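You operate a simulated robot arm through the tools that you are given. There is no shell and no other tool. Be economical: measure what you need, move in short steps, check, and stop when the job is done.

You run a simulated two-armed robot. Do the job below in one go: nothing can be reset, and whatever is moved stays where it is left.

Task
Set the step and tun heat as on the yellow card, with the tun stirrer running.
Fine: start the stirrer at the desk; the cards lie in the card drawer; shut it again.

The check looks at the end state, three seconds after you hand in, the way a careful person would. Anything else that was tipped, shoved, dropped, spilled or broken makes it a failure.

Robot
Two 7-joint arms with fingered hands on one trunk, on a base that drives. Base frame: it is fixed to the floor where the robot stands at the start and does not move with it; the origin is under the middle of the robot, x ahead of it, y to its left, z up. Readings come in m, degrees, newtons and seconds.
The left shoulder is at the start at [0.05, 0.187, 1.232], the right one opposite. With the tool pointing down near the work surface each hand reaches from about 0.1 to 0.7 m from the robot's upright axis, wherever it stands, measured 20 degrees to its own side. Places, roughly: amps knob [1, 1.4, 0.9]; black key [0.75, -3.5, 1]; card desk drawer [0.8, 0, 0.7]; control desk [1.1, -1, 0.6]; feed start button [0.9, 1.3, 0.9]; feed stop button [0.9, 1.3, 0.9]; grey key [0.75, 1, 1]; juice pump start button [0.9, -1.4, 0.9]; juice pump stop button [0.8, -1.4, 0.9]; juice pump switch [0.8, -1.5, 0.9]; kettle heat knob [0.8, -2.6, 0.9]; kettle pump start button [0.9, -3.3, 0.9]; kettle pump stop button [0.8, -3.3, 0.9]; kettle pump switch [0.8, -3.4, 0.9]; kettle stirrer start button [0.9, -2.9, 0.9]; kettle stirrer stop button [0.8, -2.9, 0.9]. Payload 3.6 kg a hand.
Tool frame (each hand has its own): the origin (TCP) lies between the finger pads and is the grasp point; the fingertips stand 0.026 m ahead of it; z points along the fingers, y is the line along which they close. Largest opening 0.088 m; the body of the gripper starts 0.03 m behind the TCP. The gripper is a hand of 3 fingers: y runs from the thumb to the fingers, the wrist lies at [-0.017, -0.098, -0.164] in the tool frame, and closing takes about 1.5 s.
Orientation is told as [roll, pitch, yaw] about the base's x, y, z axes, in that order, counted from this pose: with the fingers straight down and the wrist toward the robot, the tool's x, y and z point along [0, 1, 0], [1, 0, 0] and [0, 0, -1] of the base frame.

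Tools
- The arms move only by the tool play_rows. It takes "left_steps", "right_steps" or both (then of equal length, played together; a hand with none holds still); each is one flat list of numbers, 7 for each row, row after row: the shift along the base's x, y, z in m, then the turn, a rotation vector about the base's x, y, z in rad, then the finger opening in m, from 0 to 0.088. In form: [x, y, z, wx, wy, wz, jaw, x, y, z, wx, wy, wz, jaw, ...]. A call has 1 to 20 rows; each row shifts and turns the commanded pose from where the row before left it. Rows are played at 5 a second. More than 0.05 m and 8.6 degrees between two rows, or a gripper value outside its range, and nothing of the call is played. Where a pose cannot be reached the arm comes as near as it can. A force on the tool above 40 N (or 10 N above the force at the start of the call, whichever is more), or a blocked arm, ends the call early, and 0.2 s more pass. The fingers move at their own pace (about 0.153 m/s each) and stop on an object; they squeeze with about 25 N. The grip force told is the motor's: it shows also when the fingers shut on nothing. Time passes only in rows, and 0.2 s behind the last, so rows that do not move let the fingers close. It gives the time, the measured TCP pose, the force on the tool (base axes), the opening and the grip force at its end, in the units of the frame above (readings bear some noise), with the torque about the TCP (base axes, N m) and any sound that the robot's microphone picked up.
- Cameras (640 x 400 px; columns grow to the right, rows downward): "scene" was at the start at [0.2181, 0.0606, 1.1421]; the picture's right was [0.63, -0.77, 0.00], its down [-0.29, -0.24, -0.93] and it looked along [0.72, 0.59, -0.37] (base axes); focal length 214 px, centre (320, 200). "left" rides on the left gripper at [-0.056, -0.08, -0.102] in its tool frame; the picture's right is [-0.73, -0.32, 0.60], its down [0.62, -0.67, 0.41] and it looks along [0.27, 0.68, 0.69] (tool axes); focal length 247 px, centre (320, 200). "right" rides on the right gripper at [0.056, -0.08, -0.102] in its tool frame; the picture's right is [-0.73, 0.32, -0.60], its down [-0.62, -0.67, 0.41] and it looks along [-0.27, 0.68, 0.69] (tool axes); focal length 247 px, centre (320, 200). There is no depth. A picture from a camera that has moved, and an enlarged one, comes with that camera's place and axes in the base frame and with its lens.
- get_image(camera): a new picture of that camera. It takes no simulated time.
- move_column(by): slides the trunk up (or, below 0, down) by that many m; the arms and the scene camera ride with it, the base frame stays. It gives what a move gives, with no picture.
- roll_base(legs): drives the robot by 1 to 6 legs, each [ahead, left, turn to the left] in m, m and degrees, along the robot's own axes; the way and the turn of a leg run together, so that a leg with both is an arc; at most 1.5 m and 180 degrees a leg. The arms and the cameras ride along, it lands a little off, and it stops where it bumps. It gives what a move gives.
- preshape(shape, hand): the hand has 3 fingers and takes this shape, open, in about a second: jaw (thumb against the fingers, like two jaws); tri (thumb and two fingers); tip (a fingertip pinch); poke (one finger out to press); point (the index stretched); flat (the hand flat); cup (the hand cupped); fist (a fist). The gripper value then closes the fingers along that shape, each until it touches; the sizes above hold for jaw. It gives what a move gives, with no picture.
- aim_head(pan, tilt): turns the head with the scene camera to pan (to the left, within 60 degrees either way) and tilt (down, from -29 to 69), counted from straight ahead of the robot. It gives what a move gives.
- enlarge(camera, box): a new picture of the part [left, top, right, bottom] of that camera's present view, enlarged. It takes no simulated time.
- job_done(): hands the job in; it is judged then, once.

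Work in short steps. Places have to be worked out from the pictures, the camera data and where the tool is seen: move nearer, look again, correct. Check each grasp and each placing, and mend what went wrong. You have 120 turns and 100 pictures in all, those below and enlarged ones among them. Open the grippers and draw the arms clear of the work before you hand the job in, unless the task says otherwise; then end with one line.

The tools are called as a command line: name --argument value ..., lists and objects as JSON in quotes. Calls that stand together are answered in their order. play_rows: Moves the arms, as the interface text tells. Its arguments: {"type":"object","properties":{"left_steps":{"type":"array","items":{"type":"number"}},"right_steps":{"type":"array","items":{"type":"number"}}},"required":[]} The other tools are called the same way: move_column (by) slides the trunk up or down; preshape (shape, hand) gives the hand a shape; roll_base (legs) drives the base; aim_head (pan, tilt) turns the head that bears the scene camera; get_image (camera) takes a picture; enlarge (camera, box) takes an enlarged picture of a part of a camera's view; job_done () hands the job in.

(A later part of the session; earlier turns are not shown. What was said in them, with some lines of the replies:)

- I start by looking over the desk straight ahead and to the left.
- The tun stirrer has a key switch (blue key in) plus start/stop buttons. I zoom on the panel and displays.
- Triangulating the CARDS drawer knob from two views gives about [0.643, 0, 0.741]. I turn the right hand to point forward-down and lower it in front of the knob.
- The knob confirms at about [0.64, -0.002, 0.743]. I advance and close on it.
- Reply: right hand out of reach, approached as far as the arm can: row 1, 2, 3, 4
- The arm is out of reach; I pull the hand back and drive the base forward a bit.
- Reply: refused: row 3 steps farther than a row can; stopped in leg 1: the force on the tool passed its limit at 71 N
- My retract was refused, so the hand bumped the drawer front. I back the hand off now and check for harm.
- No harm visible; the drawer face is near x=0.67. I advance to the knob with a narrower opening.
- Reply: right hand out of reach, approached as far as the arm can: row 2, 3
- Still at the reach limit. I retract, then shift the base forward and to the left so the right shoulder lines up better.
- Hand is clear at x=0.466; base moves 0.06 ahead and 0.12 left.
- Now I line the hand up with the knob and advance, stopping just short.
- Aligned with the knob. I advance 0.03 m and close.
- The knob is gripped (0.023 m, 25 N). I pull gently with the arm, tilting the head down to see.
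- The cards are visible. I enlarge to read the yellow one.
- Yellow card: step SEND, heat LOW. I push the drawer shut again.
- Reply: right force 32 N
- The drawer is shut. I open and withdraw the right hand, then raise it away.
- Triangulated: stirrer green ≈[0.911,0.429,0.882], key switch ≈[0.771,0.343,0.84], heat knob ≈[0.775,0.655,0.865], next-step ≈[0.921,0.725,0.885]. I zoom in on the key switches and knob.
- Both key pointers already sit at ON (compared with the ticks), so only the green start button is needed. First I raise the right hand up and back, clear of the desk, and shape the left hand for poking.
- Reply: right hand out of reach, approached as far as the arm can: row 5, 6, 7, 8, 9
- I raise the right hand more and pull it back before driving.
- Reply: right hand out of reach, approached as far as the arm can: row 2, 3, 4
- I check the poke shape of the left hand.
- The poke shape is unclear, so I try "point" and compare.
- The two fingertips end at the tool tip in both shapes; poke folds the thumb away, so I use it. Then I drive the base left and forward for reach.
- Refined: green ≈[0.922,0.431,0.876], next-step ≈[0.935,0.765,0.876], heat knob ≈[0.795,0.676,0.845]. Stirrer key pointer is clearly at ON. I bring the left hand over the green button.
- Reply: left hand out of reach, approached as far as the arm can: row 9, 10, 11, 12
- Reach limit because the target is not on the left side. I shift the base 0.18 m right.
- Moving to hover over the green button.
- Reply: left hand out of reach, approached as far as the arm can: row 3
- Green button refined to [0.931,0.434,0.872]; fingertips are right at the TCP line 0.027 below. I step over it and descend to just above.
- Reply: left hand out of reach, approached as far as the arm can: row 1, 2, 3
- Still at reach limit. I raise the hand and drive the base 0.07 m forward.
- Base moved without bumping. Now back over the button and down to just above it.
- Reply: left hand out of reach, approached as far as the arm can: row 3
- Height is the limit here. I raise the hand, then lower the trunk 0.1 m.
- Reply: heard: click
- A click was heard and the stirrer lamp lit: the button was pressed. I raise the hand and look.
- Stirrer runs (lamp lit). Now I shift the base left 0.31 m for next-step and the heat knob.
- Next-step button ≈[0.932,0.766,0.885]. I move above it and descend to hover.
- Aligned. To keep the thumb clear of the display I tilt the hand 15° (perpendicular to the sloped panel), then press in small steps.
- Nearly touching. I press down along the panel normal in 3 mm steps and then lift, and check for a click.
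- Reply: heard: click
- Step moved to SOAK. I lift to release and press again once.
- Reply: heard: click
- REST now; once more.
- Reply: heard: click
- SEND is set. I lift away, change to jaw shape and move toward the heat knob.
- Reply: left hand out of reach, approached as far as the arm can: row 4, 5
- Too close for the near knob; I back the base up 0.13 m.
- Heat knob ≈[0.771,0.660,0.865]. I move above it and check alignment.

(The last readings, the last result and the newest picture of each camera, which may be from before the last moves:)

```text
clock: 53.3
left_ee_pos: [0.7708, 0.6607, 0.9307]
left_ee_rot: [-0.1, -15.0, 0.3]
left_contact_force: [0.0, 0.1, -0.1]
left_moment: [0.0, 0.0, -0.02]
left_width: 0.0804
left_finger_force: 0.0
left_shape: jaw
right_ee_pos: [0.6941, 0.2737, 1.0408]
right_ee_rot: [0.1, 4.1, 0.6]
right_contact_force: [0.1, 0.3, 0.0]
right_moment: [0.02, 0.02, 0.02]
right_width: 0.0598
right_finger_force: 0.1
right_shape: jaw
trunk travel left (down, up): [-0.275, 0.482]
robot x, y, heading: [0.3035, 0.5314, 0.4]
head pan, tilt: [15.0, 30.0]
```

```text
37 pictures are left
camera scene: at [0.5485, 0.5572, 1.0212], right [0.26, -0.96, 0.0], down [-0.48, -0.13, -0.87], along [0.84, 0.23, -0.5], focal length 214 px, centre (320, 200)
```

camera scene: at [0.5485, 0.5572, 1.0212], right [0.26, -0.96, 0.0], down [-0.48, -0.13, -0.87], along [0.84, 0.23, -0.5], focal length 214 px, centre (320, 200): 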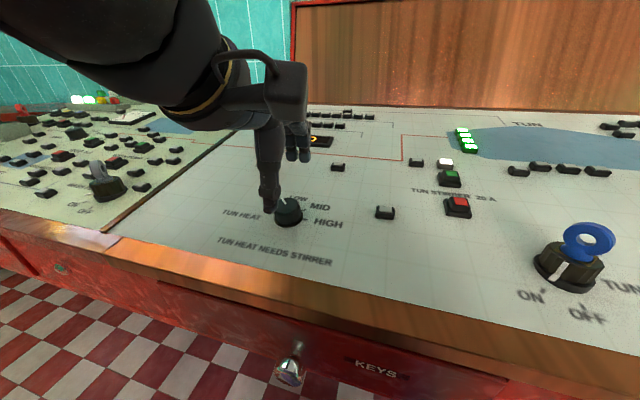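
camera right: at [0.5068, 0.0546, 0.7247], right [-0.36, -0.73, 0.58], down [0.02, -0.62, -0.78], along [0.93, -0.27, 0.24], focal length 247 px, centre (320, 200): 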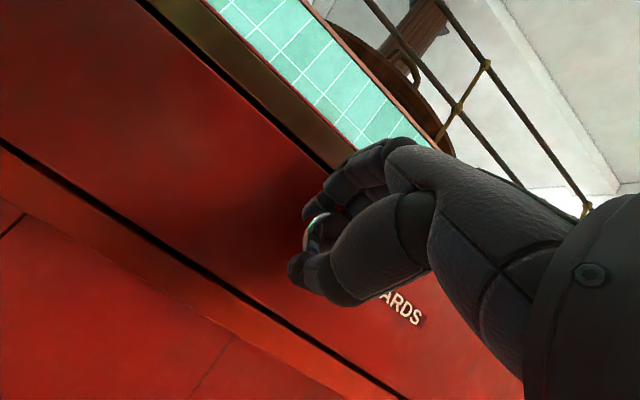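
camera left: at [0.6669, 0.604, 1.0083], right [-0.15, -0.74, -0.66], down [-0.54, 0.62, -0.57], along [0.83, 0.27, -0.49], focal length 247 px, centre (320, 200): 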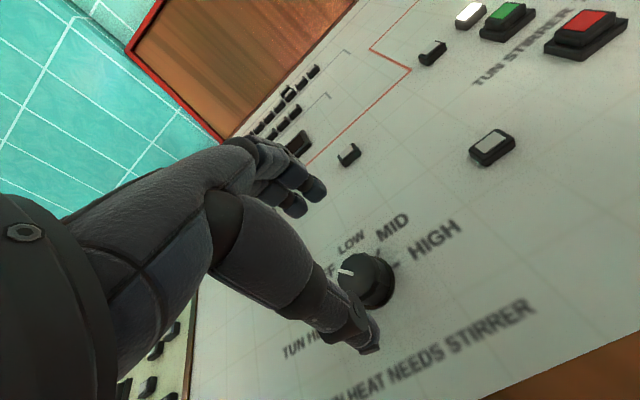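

Aligned. Descend over the knob and close gently.

play_rows --left_steps '[-0.002, -0.001, -0.02, 0, 0, 0, 0.08, -0.001, 0, -0.015, 0, 0, 0, 0.08, -0.001, 0, -0.013, 0, 0, 0, 0.08, 0, 0, 0, 0, 0, 0, 0.02, 0, 0, 0, 0, 0, 0, 0.02, 0, 0, 0, 0, 0, 0, 0.02]'

get_image --camera "left"

enlarge --camera "scene" --box '[210, 140, 370, 250]'

```text
clock: 54.7
left_ee_pos: [0.7667, 0.6788, 0.8924]
left_ee_rot: [-0.2, -14.8, 0.1]
left_contact_force: [0.6, -0.7, 0.3]
left_moment: [-0.02, 0.0, -0.01]
left_width: 0.0203
left_finger_force: 0.0
left_shape: jaw
left hand out of reach, approached as far as the arm can: row 1, 2, 3
right_ee_pos: [0.693, 0.2734, 1.0402]
right_ee_rot: [-0.1, 4.0, 0.6]
right_contact_force: [-0.3, 0.3, -0.1]
right_moment: [-0.05, -0.02, 0.01]
right_width: 0.0597
right_finger_force: 0.2
right_shape: jaw
trunk travel left (down, up): [-0.275, 0.482]
robot x, y, heading: [0.2989, 0.5324, 0.1]
head pan, tilt: [15.0, 30.0]
```

```text
36 pictures are left
camera left: at [0.6622, 0.6227, 0.9722], right [-0.15, -0.74, -0.66], down [-0.54, 0.62, -0.57], along [0.83, 0.27, -0.49], focal length 247 px, centre (320, 200)
```

left: 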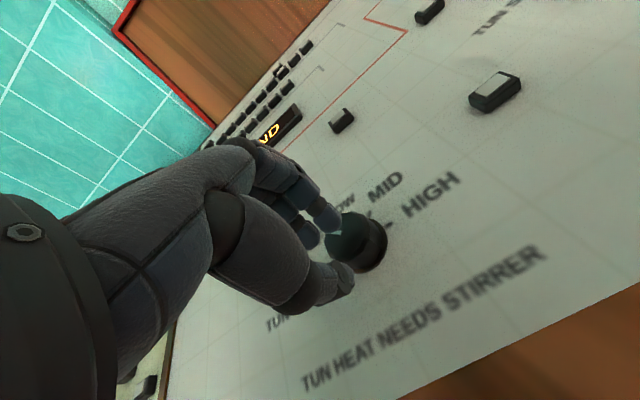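

```text
3.64 times, centred on (290, 195) of scene
camera zoom: at [0.5484, 0.5571, 1.0212], right [0.26, -0.96, 0.0], down [-0.48, -0.13, -0.87], along [0.84, 0.23, -0.5], focal length 780 px, centre (429, 218)
```

zoom: 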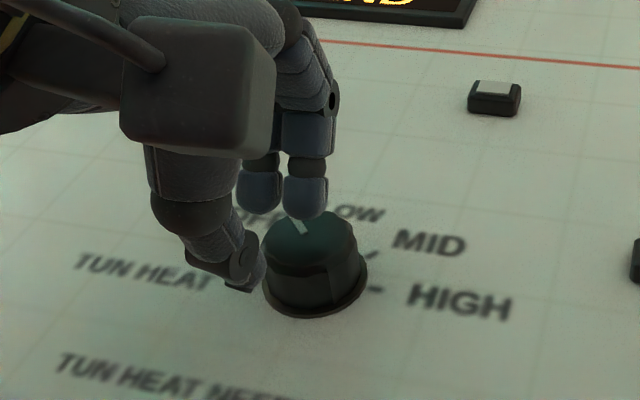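

The arm hit its limit and drifted left, closing on nothing. I open, lift, and shift the base right so the knob lies more to the left side.

play_rows --left_steps '[0, 0, 0, 0, 0, 0, 0.08, 0, 0, 0, 0, 0, 0, 0.08, 0, 0, 0.035, 0, 0, 0, 0.08, 0, 0, 0.035, 0, 0, 0, 0.08]'

roll_base --legs '[[0, -0.11, 0]]'

```text
clock: 55.7
left_ee_pos: [0.7655, 0.6777, 0.9665]
left_ee_rot: [-0.1, -14.9, 0.2]
left_contact_force: [0.6, 0.2, -1.3]
left_moment: [-0.02, 0.0, 0.02]
left_width: 0.0799
left_finger_force: 0.1
left_shape: jaw
right_ee_pos: [0.6919, 0.2727, 1.04]
right_ee_rot: [0.1, 4.0, 0.6]
right_contact_force: [0.1, -0.6, 0.0]
right_moment: [-0.03, 0.02, -0.02]
right_width: 0.0597
right_finger_force: 0.1
right_shape: jaw
trunk travel left (down, up): [-0.275, 0.482]
robot x, y, heading: [0.2985, 0.529, 0.5]
head pan, tilt: [15.0, 30.0]
```

```text
clock: 56.9
left_ee_pos: [0.7666, 0.565, 0.966]
left_ee_rot: [0.0, -14.9, 0.4]
left_contact_force: [0.1, -0.1, 0.2]
left_moment: [0.05, 0.01, 0.0]
left_width: 0.0797
left_finger_force: 0.1
left_shape: jaw
right_ee_pos: [0.695, 0.1598, 1.0393]
right_ee_rot: [0.1, 4.0, 0.8]
right_contact_force: [-0.2, -0.3, -1.1]
right_moment: [0.01, 0.0, 0.01]
right_width: 0.0598
right_finger_force: 0.0
right_shape: jaw
trunk travel left (down, up): [-0.275, 0.482]
robot x, y, heading: [0.3008, 0.4188, 0.5]
head pan, tilt: [15.0, 30.0]
```

Now back above the knob and down in small steps, watching the reached pose.

play_rows --left_steps '[0, 0.045, 0, 0, 0, 0, 0.08, 0, 0.045, -0.01, 0, 0, 0, 0.08, 0.001, 0.004, -0.025, 0, 0, 0, 0.08]'

get_image --camera "left"

enlarge --camera "scene" --box '[130, 140, 330, 265]'

```text
clock: 57.7
left_ee_pos: [0.7662, 0.6593, 0.9311]
left_ee_rot: [-0.2, -15.0, 0.2]
left_contact_force: [-0.8, -0.2, -0.7]
left_moment: [-0.03, -0.03, -0.04]
left_width: 0.0797
left_finger_force: 0.0
left_shape: jaw
right_ee_pos: [0.6952, 0.1613, 1.0385]
right_ee_rot: [0.0, 4.1, 0.7]
right_contact_force: [-0.6, -0.3, -0.2]
right_moment: [-0.02, 0.01, -0.02]
right_width: 0.0598
right_finger_force: 0.1
right_shape: jaw
trunk travel left (down, up): [-0.275, 0.482]
robot x, y, heading: [0.3, 0.4201, 0.5]
head pan, tilt: [15.0, 30.0]
```

```text
34 pictures are left
camera left: at [0.6617, 0.6033, 1.0085], right [-0.15, -0.74, -0.66], down [-0.54, 0.62, -0.57], along [0.83, 0.27, -0.49], focal length 247 px, centre (320, 200)
```

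left: 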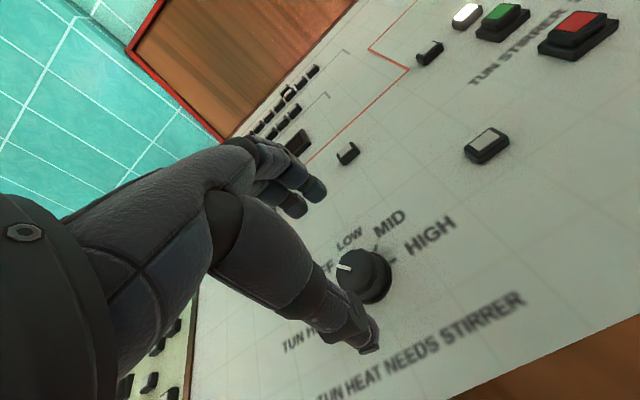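

```text
3.20 times, centred on (230, 202) of scene
camera zoom: at [0.5495, 0.4447, 1.021], right [0.27, -0.96, 0.0], down [-0.48, -0.13, -0.87], along [0.83, 0.23, -0.5], focal length 686 px, centre (608, 192)
```

zoom: 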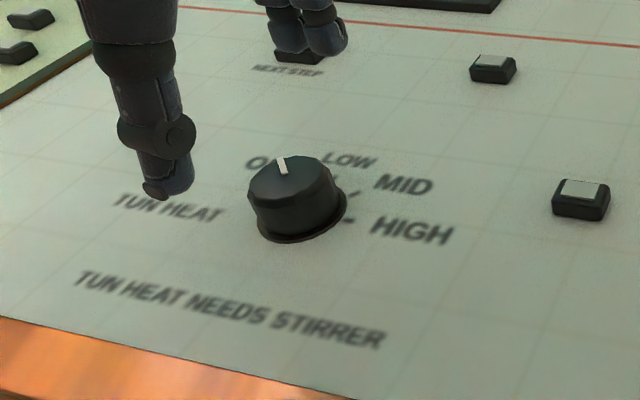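

Knob centre ≈[0.779,0.661,0.862]. Descending with a small x correction.

play_rows --left_steps '[0.002, 0.001, -0.02, 0, 0, 0, 0.08, 0.002, 0.001, -0.015, 0, 0, 0, 0.08, 0.002, 0, -0.012, 0, 0, 0, 0.08]'

get_image --camera "left"

enlarge --camera "scene" --box '[130, 140, 330, 265]'

```text
clock: 58.5
left_ee_pos: [0.7714, 0.6644, 0.8828]
left_ee_rot: [-0.1, -14.8, 0.4]
left_contact_force: [-0.3, 0.5, 0.7]
left_moment: [-0.01, -0.04, 0.0]
left_width: 0.0798
left_finger_force: 0.0
left_shape: jaw
right_ee_pos: [0.695, 0.1619, 1.0398]
right_ee_rot: [0.0, 4.0, 0.8]
right_contact_force: [1.2, 0.6, -0.3]
right_moment: [-0.01, -0.02, -0.02]
right_width: 0.0598
right_finger_force: 0.1
right_shape: jaw
trunk travel left (down, up): [-0.275, 0.482]
robot x, y, heading: [0.3028, 0.4185, 0.1]
head pan, tilt: [15.0, 30.0]
```

```text
32 pictures are left
camera left: at [0.6679, 0.6063, 0.9603], right [-0.15, -0.74, -0.66], down [-0.54, 0.62, -0.57], along [0.83, 0.27, -0.49], focal length 247 px, centre (320, 200)
```

left: 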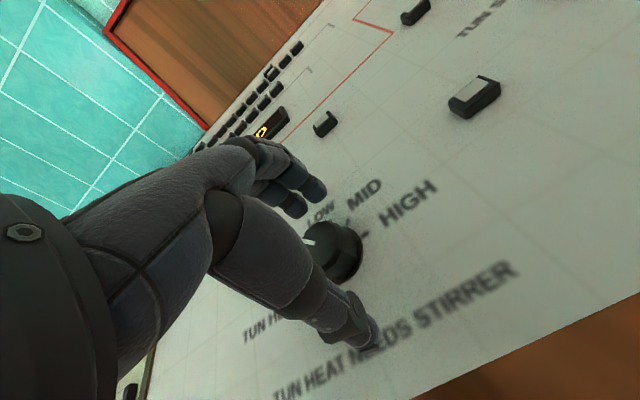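

```text
3.20 times, centred on (230, 202) of scene
camera zoom: at [0.5493, 0.445, 1.0211], right [0.27, -0.96, 0.0], down [-0.48, -0.13, -0.87], along [0.83, 0.23, -0.5], focal length 686 px, centre (608, 192)
```

zoom: 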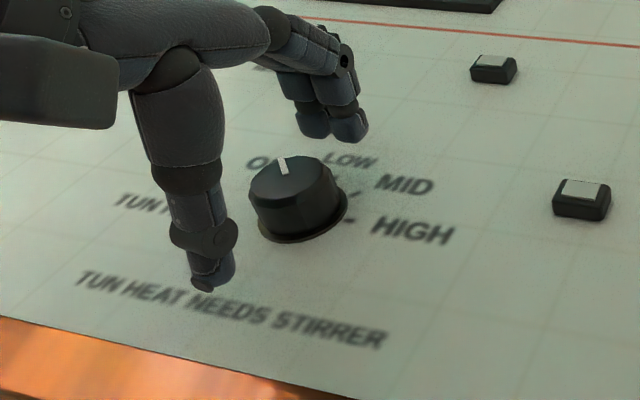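

The digits straddle the knob. A 3 mm y correction, then close.

play_rows --left_steps '[0, -0.003, 0, 0, 0, 0, 0.08, 0, 0, 0, 0, 0, 0, 0.05, 0, 0, 0, 0, 0, 0, 0.03, 0, 0, 0, 0, 0, 0, 0.02, 0, 0, 0, 0, 0, 0, 0.02]'

get_image --camera "left"

enlarge --camera "scene" --box '[130, 140, 330, 265]'

```text
clock: 59.7
left_ee_pos: [0.7741, 0.6595, 0.8843]
left_ee_rot: [-0.2, -15.2, 0.4]
left_contact_force: [11.0, 0.7, 8.1]
left_moment: [0.1, -0.53, -0.12]
left_width: 0.0255
left_finger_force: 0.1
left_shape: jaw
right_ee_pos: [0.6958, 0.162, 1.0395]
right_ee_rot: [0.1, 4.1, 0.8]
right_contact_force: [0.1, -0.2, 1.1]
right_moment: [0.0, 0.04, 0.01]
right_width: 0.0597
right_finger_force: 0.0
right_shape: jaw
trunk travel left (down, up): [-0.275, 0.482]
robot x, y, heading: [0.2997, 0.4151, 0.2]
head pan, tilt: [15.0, 30.0]
```

```text
30 pictures are left
camera left: at [0.6695, 0.6024, 0.9614], right [-0.15, -0.74, -0.66], down [-0.54, 0.62, -0.57], along [0.83, 0.27, -0.49], focal length 247 px, centre (320, 200)
```

left: 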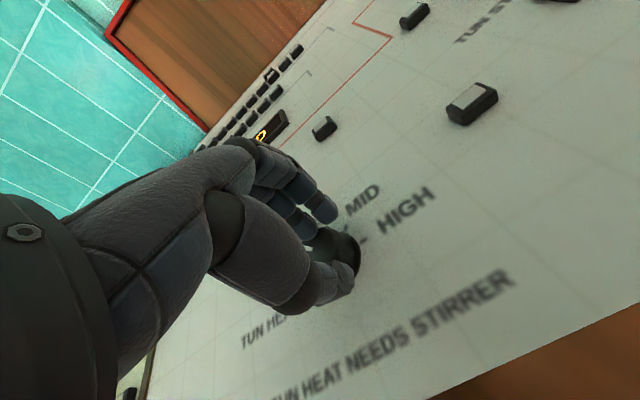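

```text
3.20 times, centred on (230, 202) of scene
camera zoom: at [0.5496, 0.4447, 1.0212], right [0.27, -0.96, 0.0], down [-0.48, -0.13, -0.87], along [0.83, 0.23, -0.5], focal length 686 px, centre (608, 192)
```

zoom: 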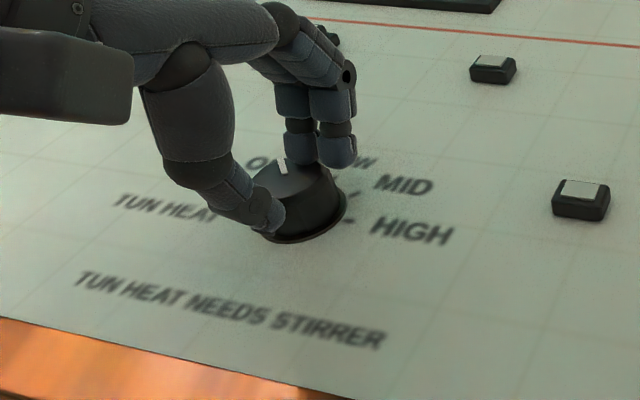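

Digits are around the knob; I tighten fully.

play_rows --left_steps '[0, 0, 0, 0, 0, 0, 0.01, 0, 0, 0, 0, 0, 0, 0.0, 0, 0, 0, 0, 0, 0, 0.0, 0, 0, 0, 0, 0, 0, 0.0]'

enlarge --camera "scene" --box '[170, 150, 270, 230]'

```text
clock: 60.7
left_ee_pos: [0.7696, 0.6591, 0.8819]
left_ee_rot: [-0.1, -14.6, 0.4]
left_contact_force: [2.1, -1.2, 2.5]
left_moment: [0.02, -0.04, -0.13]
left_width: 0.0213
left_finger_force: 24.6
left_shape: jaw
right_ee_pos: [0.6955, 0.1607, 1.0403]
right_ee_rot: [-0.1, 4.2, 0.7]
right_contact_force: [0.1, 0.1, 0.4]
right_moment: [-0.03, 0.04, 0.0]
right_width: 0.0598
right_finger_force: 0.1
right_shape: jaw
trunk travel left (down, up): [-0.275, 0.482]
robot x, y, heading: [0.2996, 0.4181, 0.4]
head pan, tilt: [15.0, 30.0]
```

```text
5.00 times, centred on (220, 190) of scene
camera zoom: at [0.5491, 0.4448, 1.0211], right [0.27, -0.96, 0.0], down [-0.48, -0.13, -0.87], along [0.83, 0.23, -0.5], focal length 1072 px, centre (820, 250)
```

zoom: 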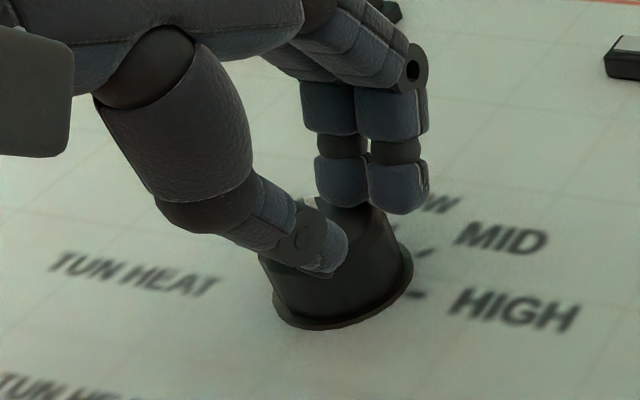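

Firm grip on the knob. I turn clockwise about the panel normal, first 24°.

play_rows --left_steps '[0, 0, 0, 0.0364, 0, -0.135, 0, 0, 0, 0, 0.0364, 0, -0.135, 0, 0, 0, 0, 0.0364, 0, -0.135, 0]'

enlarge --camera "scene" --box '[170, 150, 270, 230]'

```text
clock: 61.5
left_ee_pos: [0.7717, 0.6597, 0.8843]
left_ee_rot: [6.3, -13.5, -24.5]
left_contact_force: [0.0, 0.0, 0.2]
left_moment: [-0.04, -0.05, -0.01]
left_width: 0.0137
left_finger_force: 25.2
left_shape: jaw
right_ee_pos: [0.6944, 0.1612, 1.0396]
right_ee_rot: [0.0, 4.1, 0.7]
right_contact_force: [-0.4, -0.4, -0.1]
right_moment: [-0.04, 0.02, 0.02]
right_width: 0.0597
right_finger_force: 0.0
right_shape: jaw
trunk travel left (down, up): [-0.275, 0.482]
robot x, y, heading: [0.3033, 0.4187, 0.3]
head pan, tilt: [15.0, 30.0]
```

```text
5.00 times, centred on (220, 190) of scene
camera zoom: at [0.5492, 0.4448, 1.0212], right [0.27, -0.96, 0.0], down [-0.48, -0.13, -0.87], along [0.83, 0.23, -0.5], focal length 1072 px, centre (820, 250)
```

zoom: 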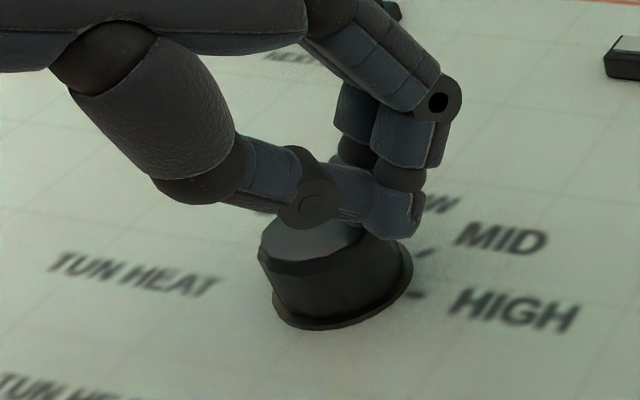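

The fingers slipped over the knob top; I gripped too high. I open, lift, turn the hand back and look at the pointer.

play_rows --left_steps '[0, 0, 0.005, 0, 0, 0, 0.04, 0, 0, 0.02, 0, 0, 0, 0.08, 0, 0, 0.02, -0.0364, 0, 0.135, 0.08, 0, 0, 0.01, -0.0364, 0, 0.135, 0.08, 0, 0, 0, -0.0364, 0, 0.135, 0.08]'

enlarge --camera "scene" --box '[150, 150, 270, 230]'

get_image --camera "left"

```text
clock: 62.7
left_ee_pos: [0.7713, 0.6593, 0.9391]
left_ee_rot: [-0.3, -15.0, 0.6]
left_contact_force: [-0.1, 0.0, 0.0]
left_moment: [0.0, 0.0, 0.02]
left_width: 0.0798
left_finger_force: 0.0
left_shape: jaw
right_ee_pos: [0.6956, 0.161, 1.0389]
right_ee_rot: [0.0, 4.1, 0.7]
right_contact_force: [-0.1, -0.1, -1.0]
right_moment: [0.0, -0.01, -0.05]
right_width: 0.0595
right_finger_force: 0.0
right_shape: jaw
trunk travel left (down, up): [-0.275, 0.482]
robot x, y, heading: [0.3008, 0.42, 0.4]
head pan, tilt: [15.0, 30.0]
```

```text
5.00 times, centred on (210, 190) of scene
camera zoom: at [0.5493, 0.4448, 1.0211], right [0.27, -0.96, 0.0], down [-0.48, -0.13, -0.87], along [0.83, 0.23, -0.5], focal length 1072 px, centre (870, 250)
```

zoom: 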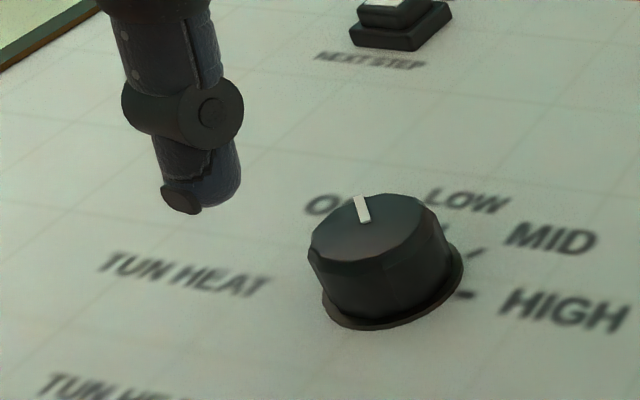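

```text
25 pictures are left
camera left: at [0.6694, 0.6023, 1.0179], right [-0.15, -0.74, -0.66], down [-0.54, 0.62, -0.57], along [0.83, 0.27, -0.49], focal length 247 px, centre (320, 200)
```

left: 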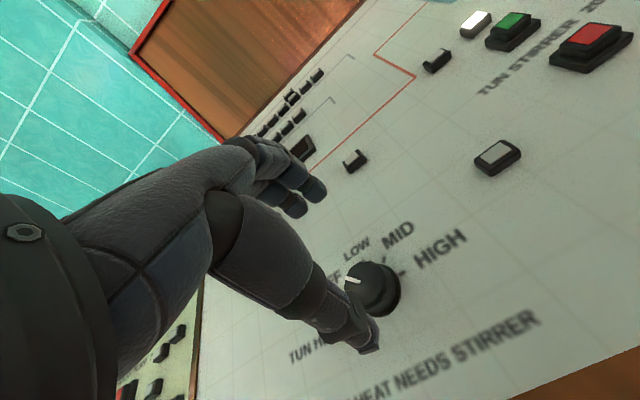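

Pointer still at OFF. I go down deeper (TCP z≈0.869), opening 0.07, checking contact force.

play_rows --left_steps '[0.001, 0, -0.025, 0, 0, 0, 0.075, 0.001, 0.0005, -0.025, 0, 0, 0, 0.07, 0.001, 0, -0.01, 0, 0, 0, 0.07, 0.001, 0, -0.005, 0, 0, 0, 0.07, 0.001, 0, -0.004, 0, 0, 0, 0.07]'

enlarge --camera "scene" --box '[150, 150, 270, 230]'

```text
clock: 63.9
left_ee_pos: [0.7785, 0.6572, 0.8704]
left_ee_rot: [-0.3, -14.9, 0.4]
left_contact_force: [-0.2, -0.5, 0.2]
left_moment: [0.01, 0.03, 0.02]
left_width: 0.0705
left_finger_force: 0.0
left_shape: jaw
right_ee_pos: [0.6945, 0.1608, 1.04]
right_ee_rot: [0.0, 4.1, 0.6]
right_contact_force: [-0.5, 0.9, -0.5]
right_moment: [0.0, 0.01, -0.01]
right_width: 0.0597
right_finger_force: 0.0
right_shape: jaw
trunk travel left (down, up): [-0.275, 0.482]
robot x, y, heading: [0.3017, 0.4213, 0.6]
head pan, tilt: [15.0, 30.0]
```

```text
5.00 times, centred on (210, 190) of scene
camera zoom: at [0.5491, 0.445, 1.0212], right [0.27, -0.96, 0.0], down [-0.48, -0.13, -0.87], along [0.83, 0.23, -0.5], focal length 1072 px, centre (870, 250)
```

zoom: 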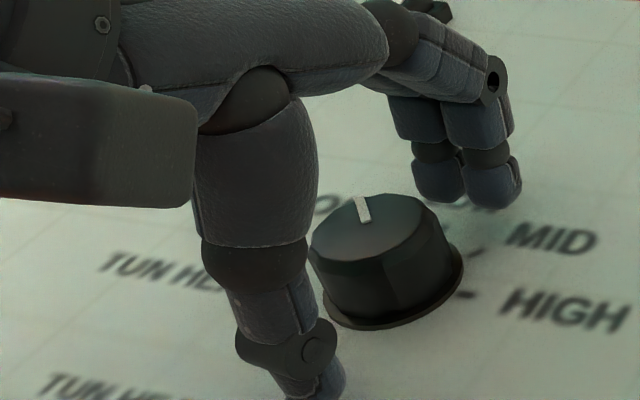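

No contact yet; 5 mm lower, then close.

play_rows --left_steps '[0, 0.002, -0.003, 0, 0, 0, 0.07, 0, 0, -0.002, 0, 0, 0, 0.07, 0, 0, 0, 0, 0, 0, 0.04, 0, 0, 0, 0, 0, 0, 0.02, 0, 0, 0, 0, 0, 0, 0.0, 0, 0, 0, 0, 0, 0, 0.0, 0, 0, 0, 0, 0, 0, 0.0]'

enlarge --camera "scene" --box '[150, 150, 270, 230]'

```text
clock: 65.5
left_ee_pos: [0.7794, 0.6604, 0.8662]
left_ee_rot: [-0.1, -15.0, 0.4]
left_contact_force: [8.1, -1.2, 1.0]
left_moment: [0.05, -0.22, -0.16]
left_width: 0.0316
left_finger_force: 24.9
left_shape: jaw
right_ee_pos: [0.6952, 0.162, 1.0408]
right_ee_rot: [-0.1, 4.0, 0.7]
right_contact_force: [0.0, -0.4, -1.1]
right_moment: [0.04, -0.02, 0.0]
right_width: 0.0599
right_finger_force: 0.1
right_shape: jaw
trunk travel left (down, up): [-0.275, 0.482]
robot x, y, heading: [0.3019, 0.416, 0.3]
head pan, tilt: [15.0, 30.0]
```

```text
5.00 times, centred on (210, 190) of scene
camera zoom: at [0.5497, 0.4448, 1.0211], right [0.27, -0.96, 0.0], down [-0.48, -0.13, -0.87], along [0.83, 0.23, -0.5], focal length 1072 px, centre (870, 250)
```

zoom: 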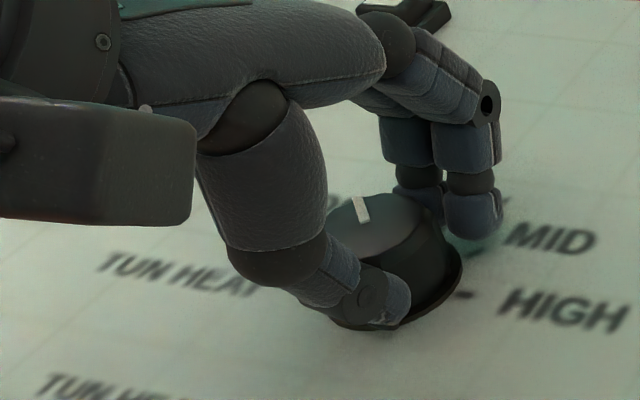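

Good grip now (0.032 m). I turn 24° clockwise about the panel normal.

play_rows --left_steps '[0, 0, 0, 0.0364, 0, -0.135, 0, 0, 0, 0, 0.0364, 0, -0.135, 0, 0, 0, 0, 0.0364, 0, -0.135, 0]'

enlarge --camera "scene" --box '[150, 150, 270, 230]'

```text
clock: 66.3
left_ee_pos: [0.7779, 0.6624, 0.8649]
left_ee_rot: [6.2, -13.6, -24.5]
left_contact_force: [0.8, 7.3, 5.4]
left_moment: [0.11, -0.06, 0.09]
left_width: 0.0296
left_finger_force: 25.0
left_shape: jaw
right_ee_pos: [0.6945, 0.1617, 1.0398]
right_ee_rot: [0.0, 3.9, 0.7]
right_contact_force: [-0.3, 0.2, 0.5]
right_moment: [0.01, -0.02, -0.01]
right_width: 0.0598
right_finger_force: 0.0
right_shape: jaw
trunk travel left (down, up): [-0.275, 0.482]
robot x, y, heading: [0.2995, 0.4193, 0.2]
head pan, tilt: [15.0, 30.0]
```

```text
5.00 times, centred on (210, 190) of scene
camera zoom: at [0.5488, 0.4456, 1.0213], right [0.27, -0.96, 0.0], down [-0.48, -0.13, -0.87], along [0.83, 0.23, -0.5], focal length 1072 px, centre (870, 250)
```

zoom: 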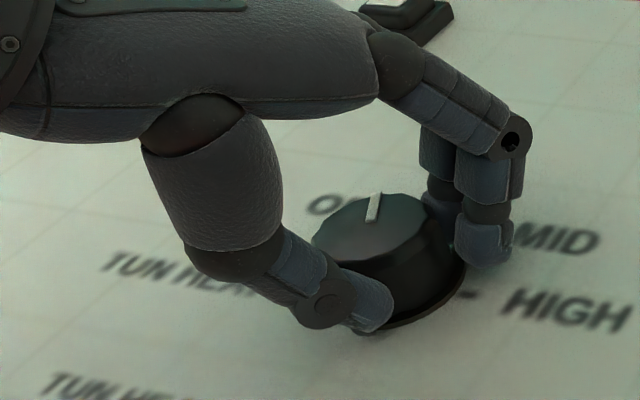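

The pointer is turning. I continue 20° more.

play_rows --left_steps '[0, 0, 0, 0.03, 0, -0.113, 0, 0, 0, 0, 0.03, 0, -0.113, 0, 0, 0, 0, 0.03, 0, -0.113, 0]'

enlarge --camera "scene" --box '[150, 150, 270, 230]'

```text
clock: 67.1
left_ee_pos: [0.7778, 0.6597, 0.8641]
left_ee_rot: [10.3, -10.7, -45.1]
left_contact_force: [1.7, -11.7, -3.0]
left_moment: [-0.13, -0.04, -0.23]
left_width: 0.0216
left_finger_force: 25.1
left_shape: jaw
right_ee_pos: [0.6954, 0.1597, 1.0391]
right_ee_rot: [0.0, 4.1, 0.6]
right_contact_force: [-0.4, 0.1, 0.8]
right_moment: [-0.01, -0.02, 0.01]
right_width: 0.0596
right_finger_force: 0.0
right_shape: jaw
trunk travel left (down, up): [-0.275, 0.482]
robot x, y, heading: [0.2991, 0.4185, 0.5]
head pan, tilt: [15.0, 30.0]
```

```text
5.00 times, centred on (210, 190) of scene
camera zoom: at [0.5492, 0.4439, 1.0211], right [0.27, -0.96, 0.0], down [-0.48, -0.13, -0.87], along [0.83, 0.23, -0.5], focal length 1072 px, centre (870, 250)
```

zoom: 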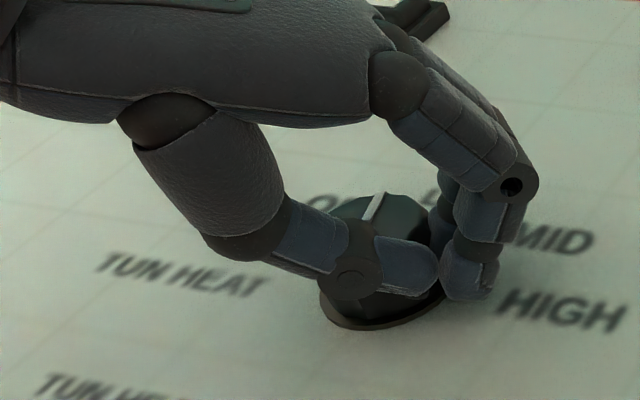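

The grip has slid off-centre. I open, lift, and inspect the pointer.

play_rows --left_steps '[0, 0, 0, 0, 0, 0, 0.04, 0, 0, 0, 0, 0, 0, 0.08, 0, 0, 0.03, 0, 0, 0, 0.08, 0, 0, 0.03, 0, 0, 0, 0.08]'

enlarge --camera "scene" --box '[150, 140, 270, 230]'

```text
clock: 68.1
left_ee_pos: [0.7782, 0.6634, 0.9234]
left_ee_rot: [10.4, -10.7, -44.6]
left_contact_force: [0.3, 0.4, 0.1]
left_moment: [-0.03, -0.04, 0.01]
left_width: 0.0798
left_finger_force: 0.1
left_shape: jaw
right_ee_pos: [0.6939, 0.16, 1.04]
right_ee_rot: [0.0, 4.1, 0.7]
right_contact_force: [0.7, 1.0, -0.5]
right_moment: [0.04, 0.0, 0.01]
right_width: 0.0595
right_finger_force: 0.1
right_shape: jaw
trunk travel left (down, up): [-0.275, 0.482]
robot x, y, heading: [0.3018, 0.4153, 0.4]
head pan, tilt: [15.0, 30.0]
```

```text
4.44 times, centred on (210, 185) of scene
camera zoom: at [0.549, 0.4447, 1.0213], right [0.27, -0.96, 0.0], down [-0.48, -0.13, -0.87], along [0.83, 0.23, -0.5], focal length 953 px, centre (809, 267)
```

zoom: 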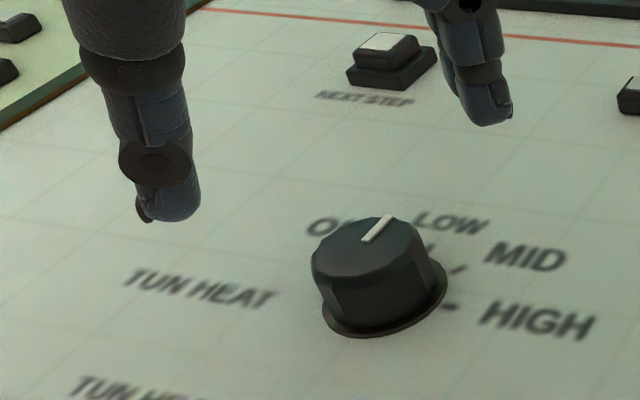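

The pointer appears to be at LOW. I lift a bit more and verify from other views.

play_rows --left_steps '[-0.01, 0, 0.04, -0.0364, 0, 0.135, 0.08, -0.01, 0.01, 0.03, -0.0364, 0, 0.135, 0.08, -0.01, 0.03, 0.02, -0.0364, 0, 0.135, 0.08, -0.01, 0.03, 0, -0.03, 0, 0.113, 0.08, -0.01, 0.03, 0, -0.03, 0, 0.113, 0.08, 0, 0.03, 0, -0.03, 0, 0.113, 0.08]'

get_image --camera "left"

get_image --camera "scene"

```text
clock: 69.5
left_ee_pos: [0.7272, 0.7922, 1.0119]
left_ee_rot: [-0.2, -14.9, 0.4]
left_contact_force: [-0.1, 0.9, 0.0]
left_moment: [0.01, 0.01, -0.02]
left_width: 0.0797
left_finger_force: 0.0
left_shape: jaw
right_ee_pos: [0.6945, 0.1618, 1.0407]
right_ee_rot: [-0.1, 4.1, 0.7]
right_contact_force: [0.0, 0.3, 0.0]
right_moment: [0.01, -0.01, 0.01]
right_width: 0.0599
right_finger_force: 0.0
right_shape: jaw
trunk travel left (down, up): [-0.275, 0.482]
robot x, y, heading: [0.3014, 0.4185, 0.2]
head pan, tilt: [15.0, 30.0]
```

```text
19 pictures are left
camera left: at [0.6234, 0.7349, 1.0898], right [-0.15, -0.74, -0.66], down [-0.54, 0.62, -0.57], along [0.83, 0.27, -0.49], focal length 247 px, centre (320, 200)
```

left: 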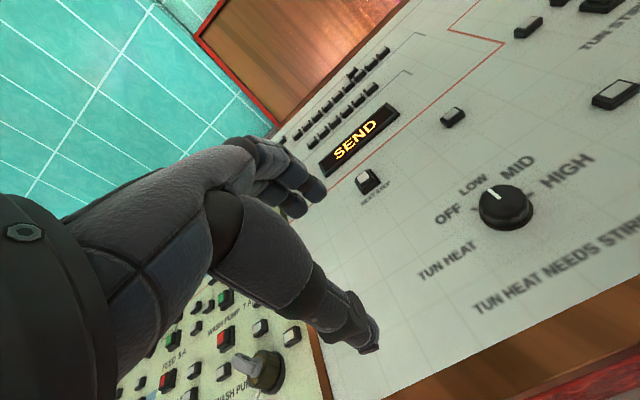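

```text
18 pictures are left
camera scene: at [0.5492, 0.4454, 1.0212], right [0.27, -0.96, 0.0], down [-0.48, -0.13, -0.87], along [0.83, 0.23, -0.5], focal length 214 px, centre (320, 200)
```

scene: 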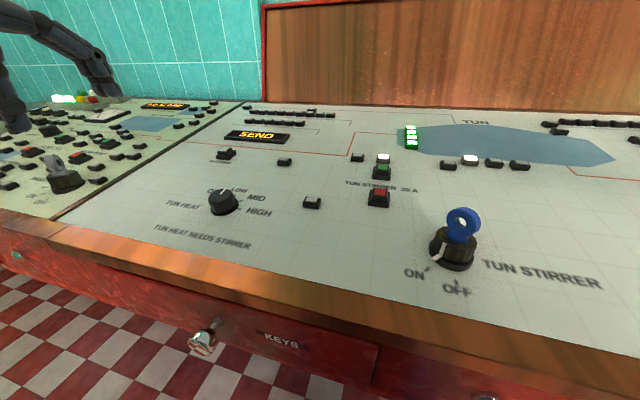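

A tun lamp (first of three) is now lit, fitting LOW. I enlarge the knob to confirm.

enlarge --camera "left" --box '[420, 140, 600, 260]'

enlarge --camera "scene" --box '[340, 110, 560, 220]'

```text
3.33 times, centred on (510, 200) of left
camera zoom: at [0.6234, 0.7349, 1.0898], right [-0.15, -0.74, -0.66], down [-0.54, 0.62, -0.57], along [0.83, 0.27, -0.49], focal length 823 px, centre (-313, 200)
```

zoom: 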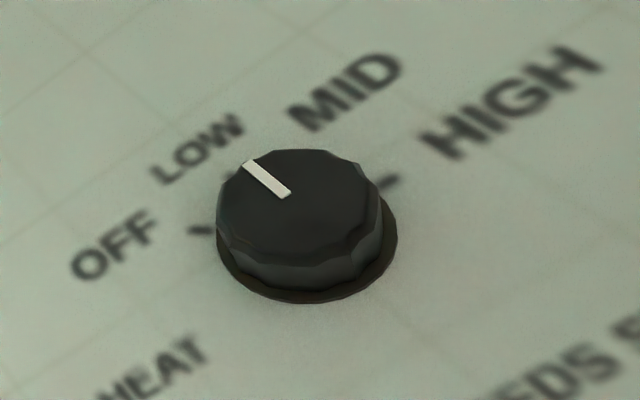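

```text
2.91 times, centred on (450, 165) of scene
camera zoom: at [0.5492, 0.4454, 1.0212], right [0.27, -0.96, 0.0], down [-0.48, -0.13, -0.87], along [0.83, 0.23, -0.5], focal length 624 px, centre (-58, 302)
```

zoom: 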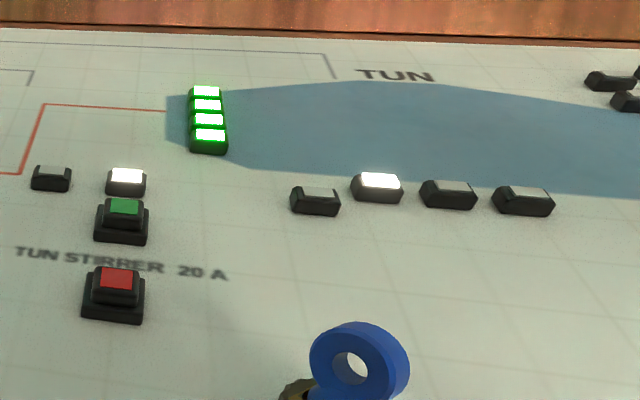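

All is set: SEND, LOW (lamp lit), stirrer lamp on. I raise the trunk and back away so the arms are clear, then verify drawer and panel.

move_column --by 0.1

roll_base --legs '[[-0.32, 0, 0]]'

aim_head --pan 0 --tilt 30

get_image --camera "scene"

```text
clock: 70.8
left_ee_pos: [0.7282, 0.7915, 1.1148]
left_ee_rot: [-0.1, -14.9, 0.4]
left_contact_force: [-0.1, 0.0, -0.7]
left_moment: [-0.04, 0.02, -0.01]
left_width: 0.0799
left_finger_force: 0.1
left_shape: jaw
right_ee_pos: [0.6961, 0.1601, 1.1394]
right_ee_rot: [0.0, 4.1, 0.7]
right_contact_force: [0.2, -0.1, -0.8]
right_moment: [0.02, -0.03, -0.02]
right_width: 0.0598
right_finger_force: 0.1
right_shape: jaw
trunk travel left (down, up): [-0.375, 0.382]
robot x, y, heading: [0.2992, 0.4176, 0.4]
head pan, tilt: [15.0, 30.0]
```

```text
clock: 73.0
left_ee_pos: [0.4025, 0.7903, 1.1156]
left_ee_rot: [-0.1, -15.0, 0.7]
left_contact_force: [-0.6, -0.3, 0.2]
left_moment: [-0.02, -0.05, 0.01]
left_width: 0.0797
left_finger_force: 0.1
left_shape: jaw
right_ee_pos: [0.372, 0.1605, 1.1404]
right_ee_rot: [0.1, 4.1, 1.0]
right_contact_force: [-1.3, 0.1, 0.1]
right_moment: [0.02, -0.01, 0.02]
right_width: 0.0597
right_finger_force: 0.2
right_shape: jaw
trunk travel left (down, up): [-0.375, 0.382]
robot x, y, heading: [-0.0214, 0.4158, 0.8]
head pan, tilt: [15.0, 30.0]
```

```text
clock: 73.8
left_ee_pos: [0.404, 0.7909, 1.1142]
left_ee_rot: [-0.1, -14.9, 0.7]
left_contact_force: [0.8, 0.5, -0.8]
left_moment: [-0.01, 0.03, 0.04]
left_width: 0.0798
left_finger_force: 0.0
left_shape: jaw
right_ee_pos: [0.3745, 0.1582, 1.1397]
right_ee_rot: [0.0, 4.1, 1.0]
right_contact_force: [0.9, -0.4, 0.3]
right_moment: [-0.01, 0.01, -0.03]
right_width: 0.0598
right_finger_force: 0.0
right_shape: jaw
trunk travel left (down, up): [-0.375, 0.382]
robot x, y, heading: [-0.0244, 0.4162, 0.7]
head pan, tilt: [0.0, 30.0]
```

```text
15 pictures are left
camera scene: at [0.2146, 0.4196, 1.1292], right [0.01, -1.0, 0.0], down [-0.5, -0.01, -0.87], along [0.87, 0.01, -0.5], focal length 214 px, centre (320, 200)
```

scene: 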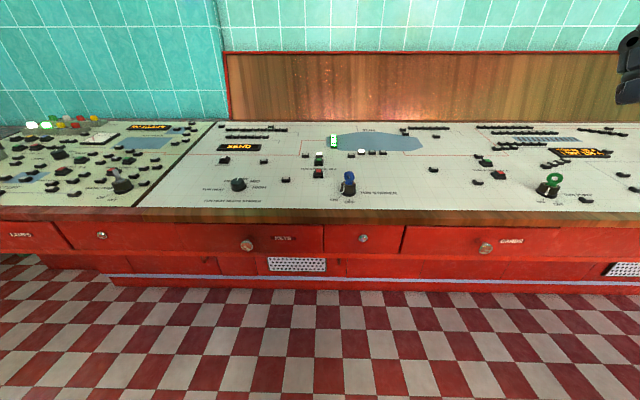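

enlarge --camera "scene" --box '[380, 120, 640, 280]'

enlarge --camera "scene" --box '[180, 110, 420, 260]'

```text
2.46 times, centred on (510, 200) of scene
camera zoom: at [0.2146, 0.4196, 1.1292], right [0.01, -1.0, 0.0], down [-0.5, -0.01, -0.87], along [0.87, 0.01, -0.5], focal length 528 px, centre (-148, 200)
```

zoom: 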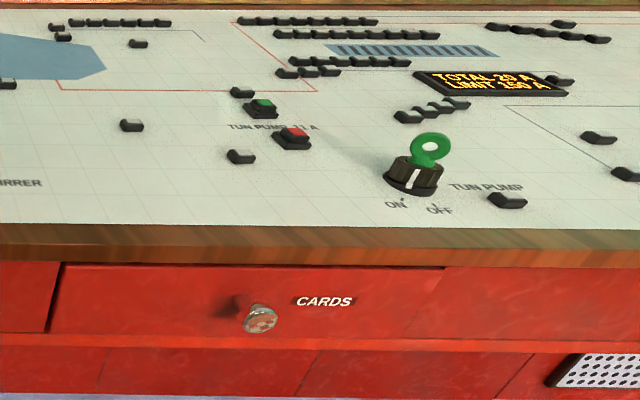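

```text
2.67 times, centred on (300, 185) of scene
camera zoom: at [0.2146, 0.4196, 1.1292], right [0.01, -1.0, 0.0], down [-0.5, -0.01, -0.87], along [0.87, 0.01, -0.5], focal length 572 px, centre (373, 240)
```

zoom: 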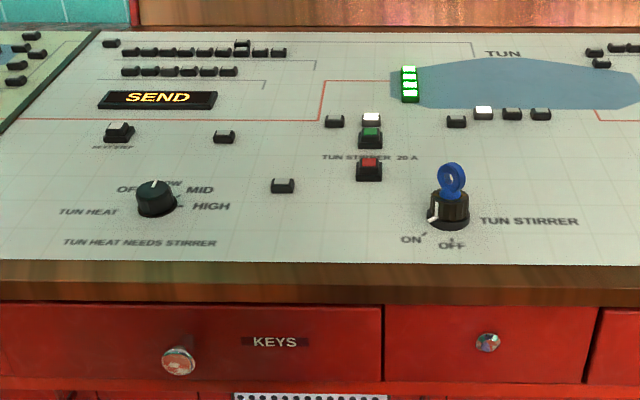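

The display reads SEND, the heat knob and its lamp show LOW, the total reads 20 A so the stirrer is running, the drawer is shut and both hands are open and clear. I hand in.

job_done

```text
The job is handed in.
```

The step is set to SEND and the tun heat to LOW, as on the yellow card; the tun stirrer is running and the card drawer is shut again. While reaching for the drawer, the right hand bumped its front once with 71 N, with no damage visible.
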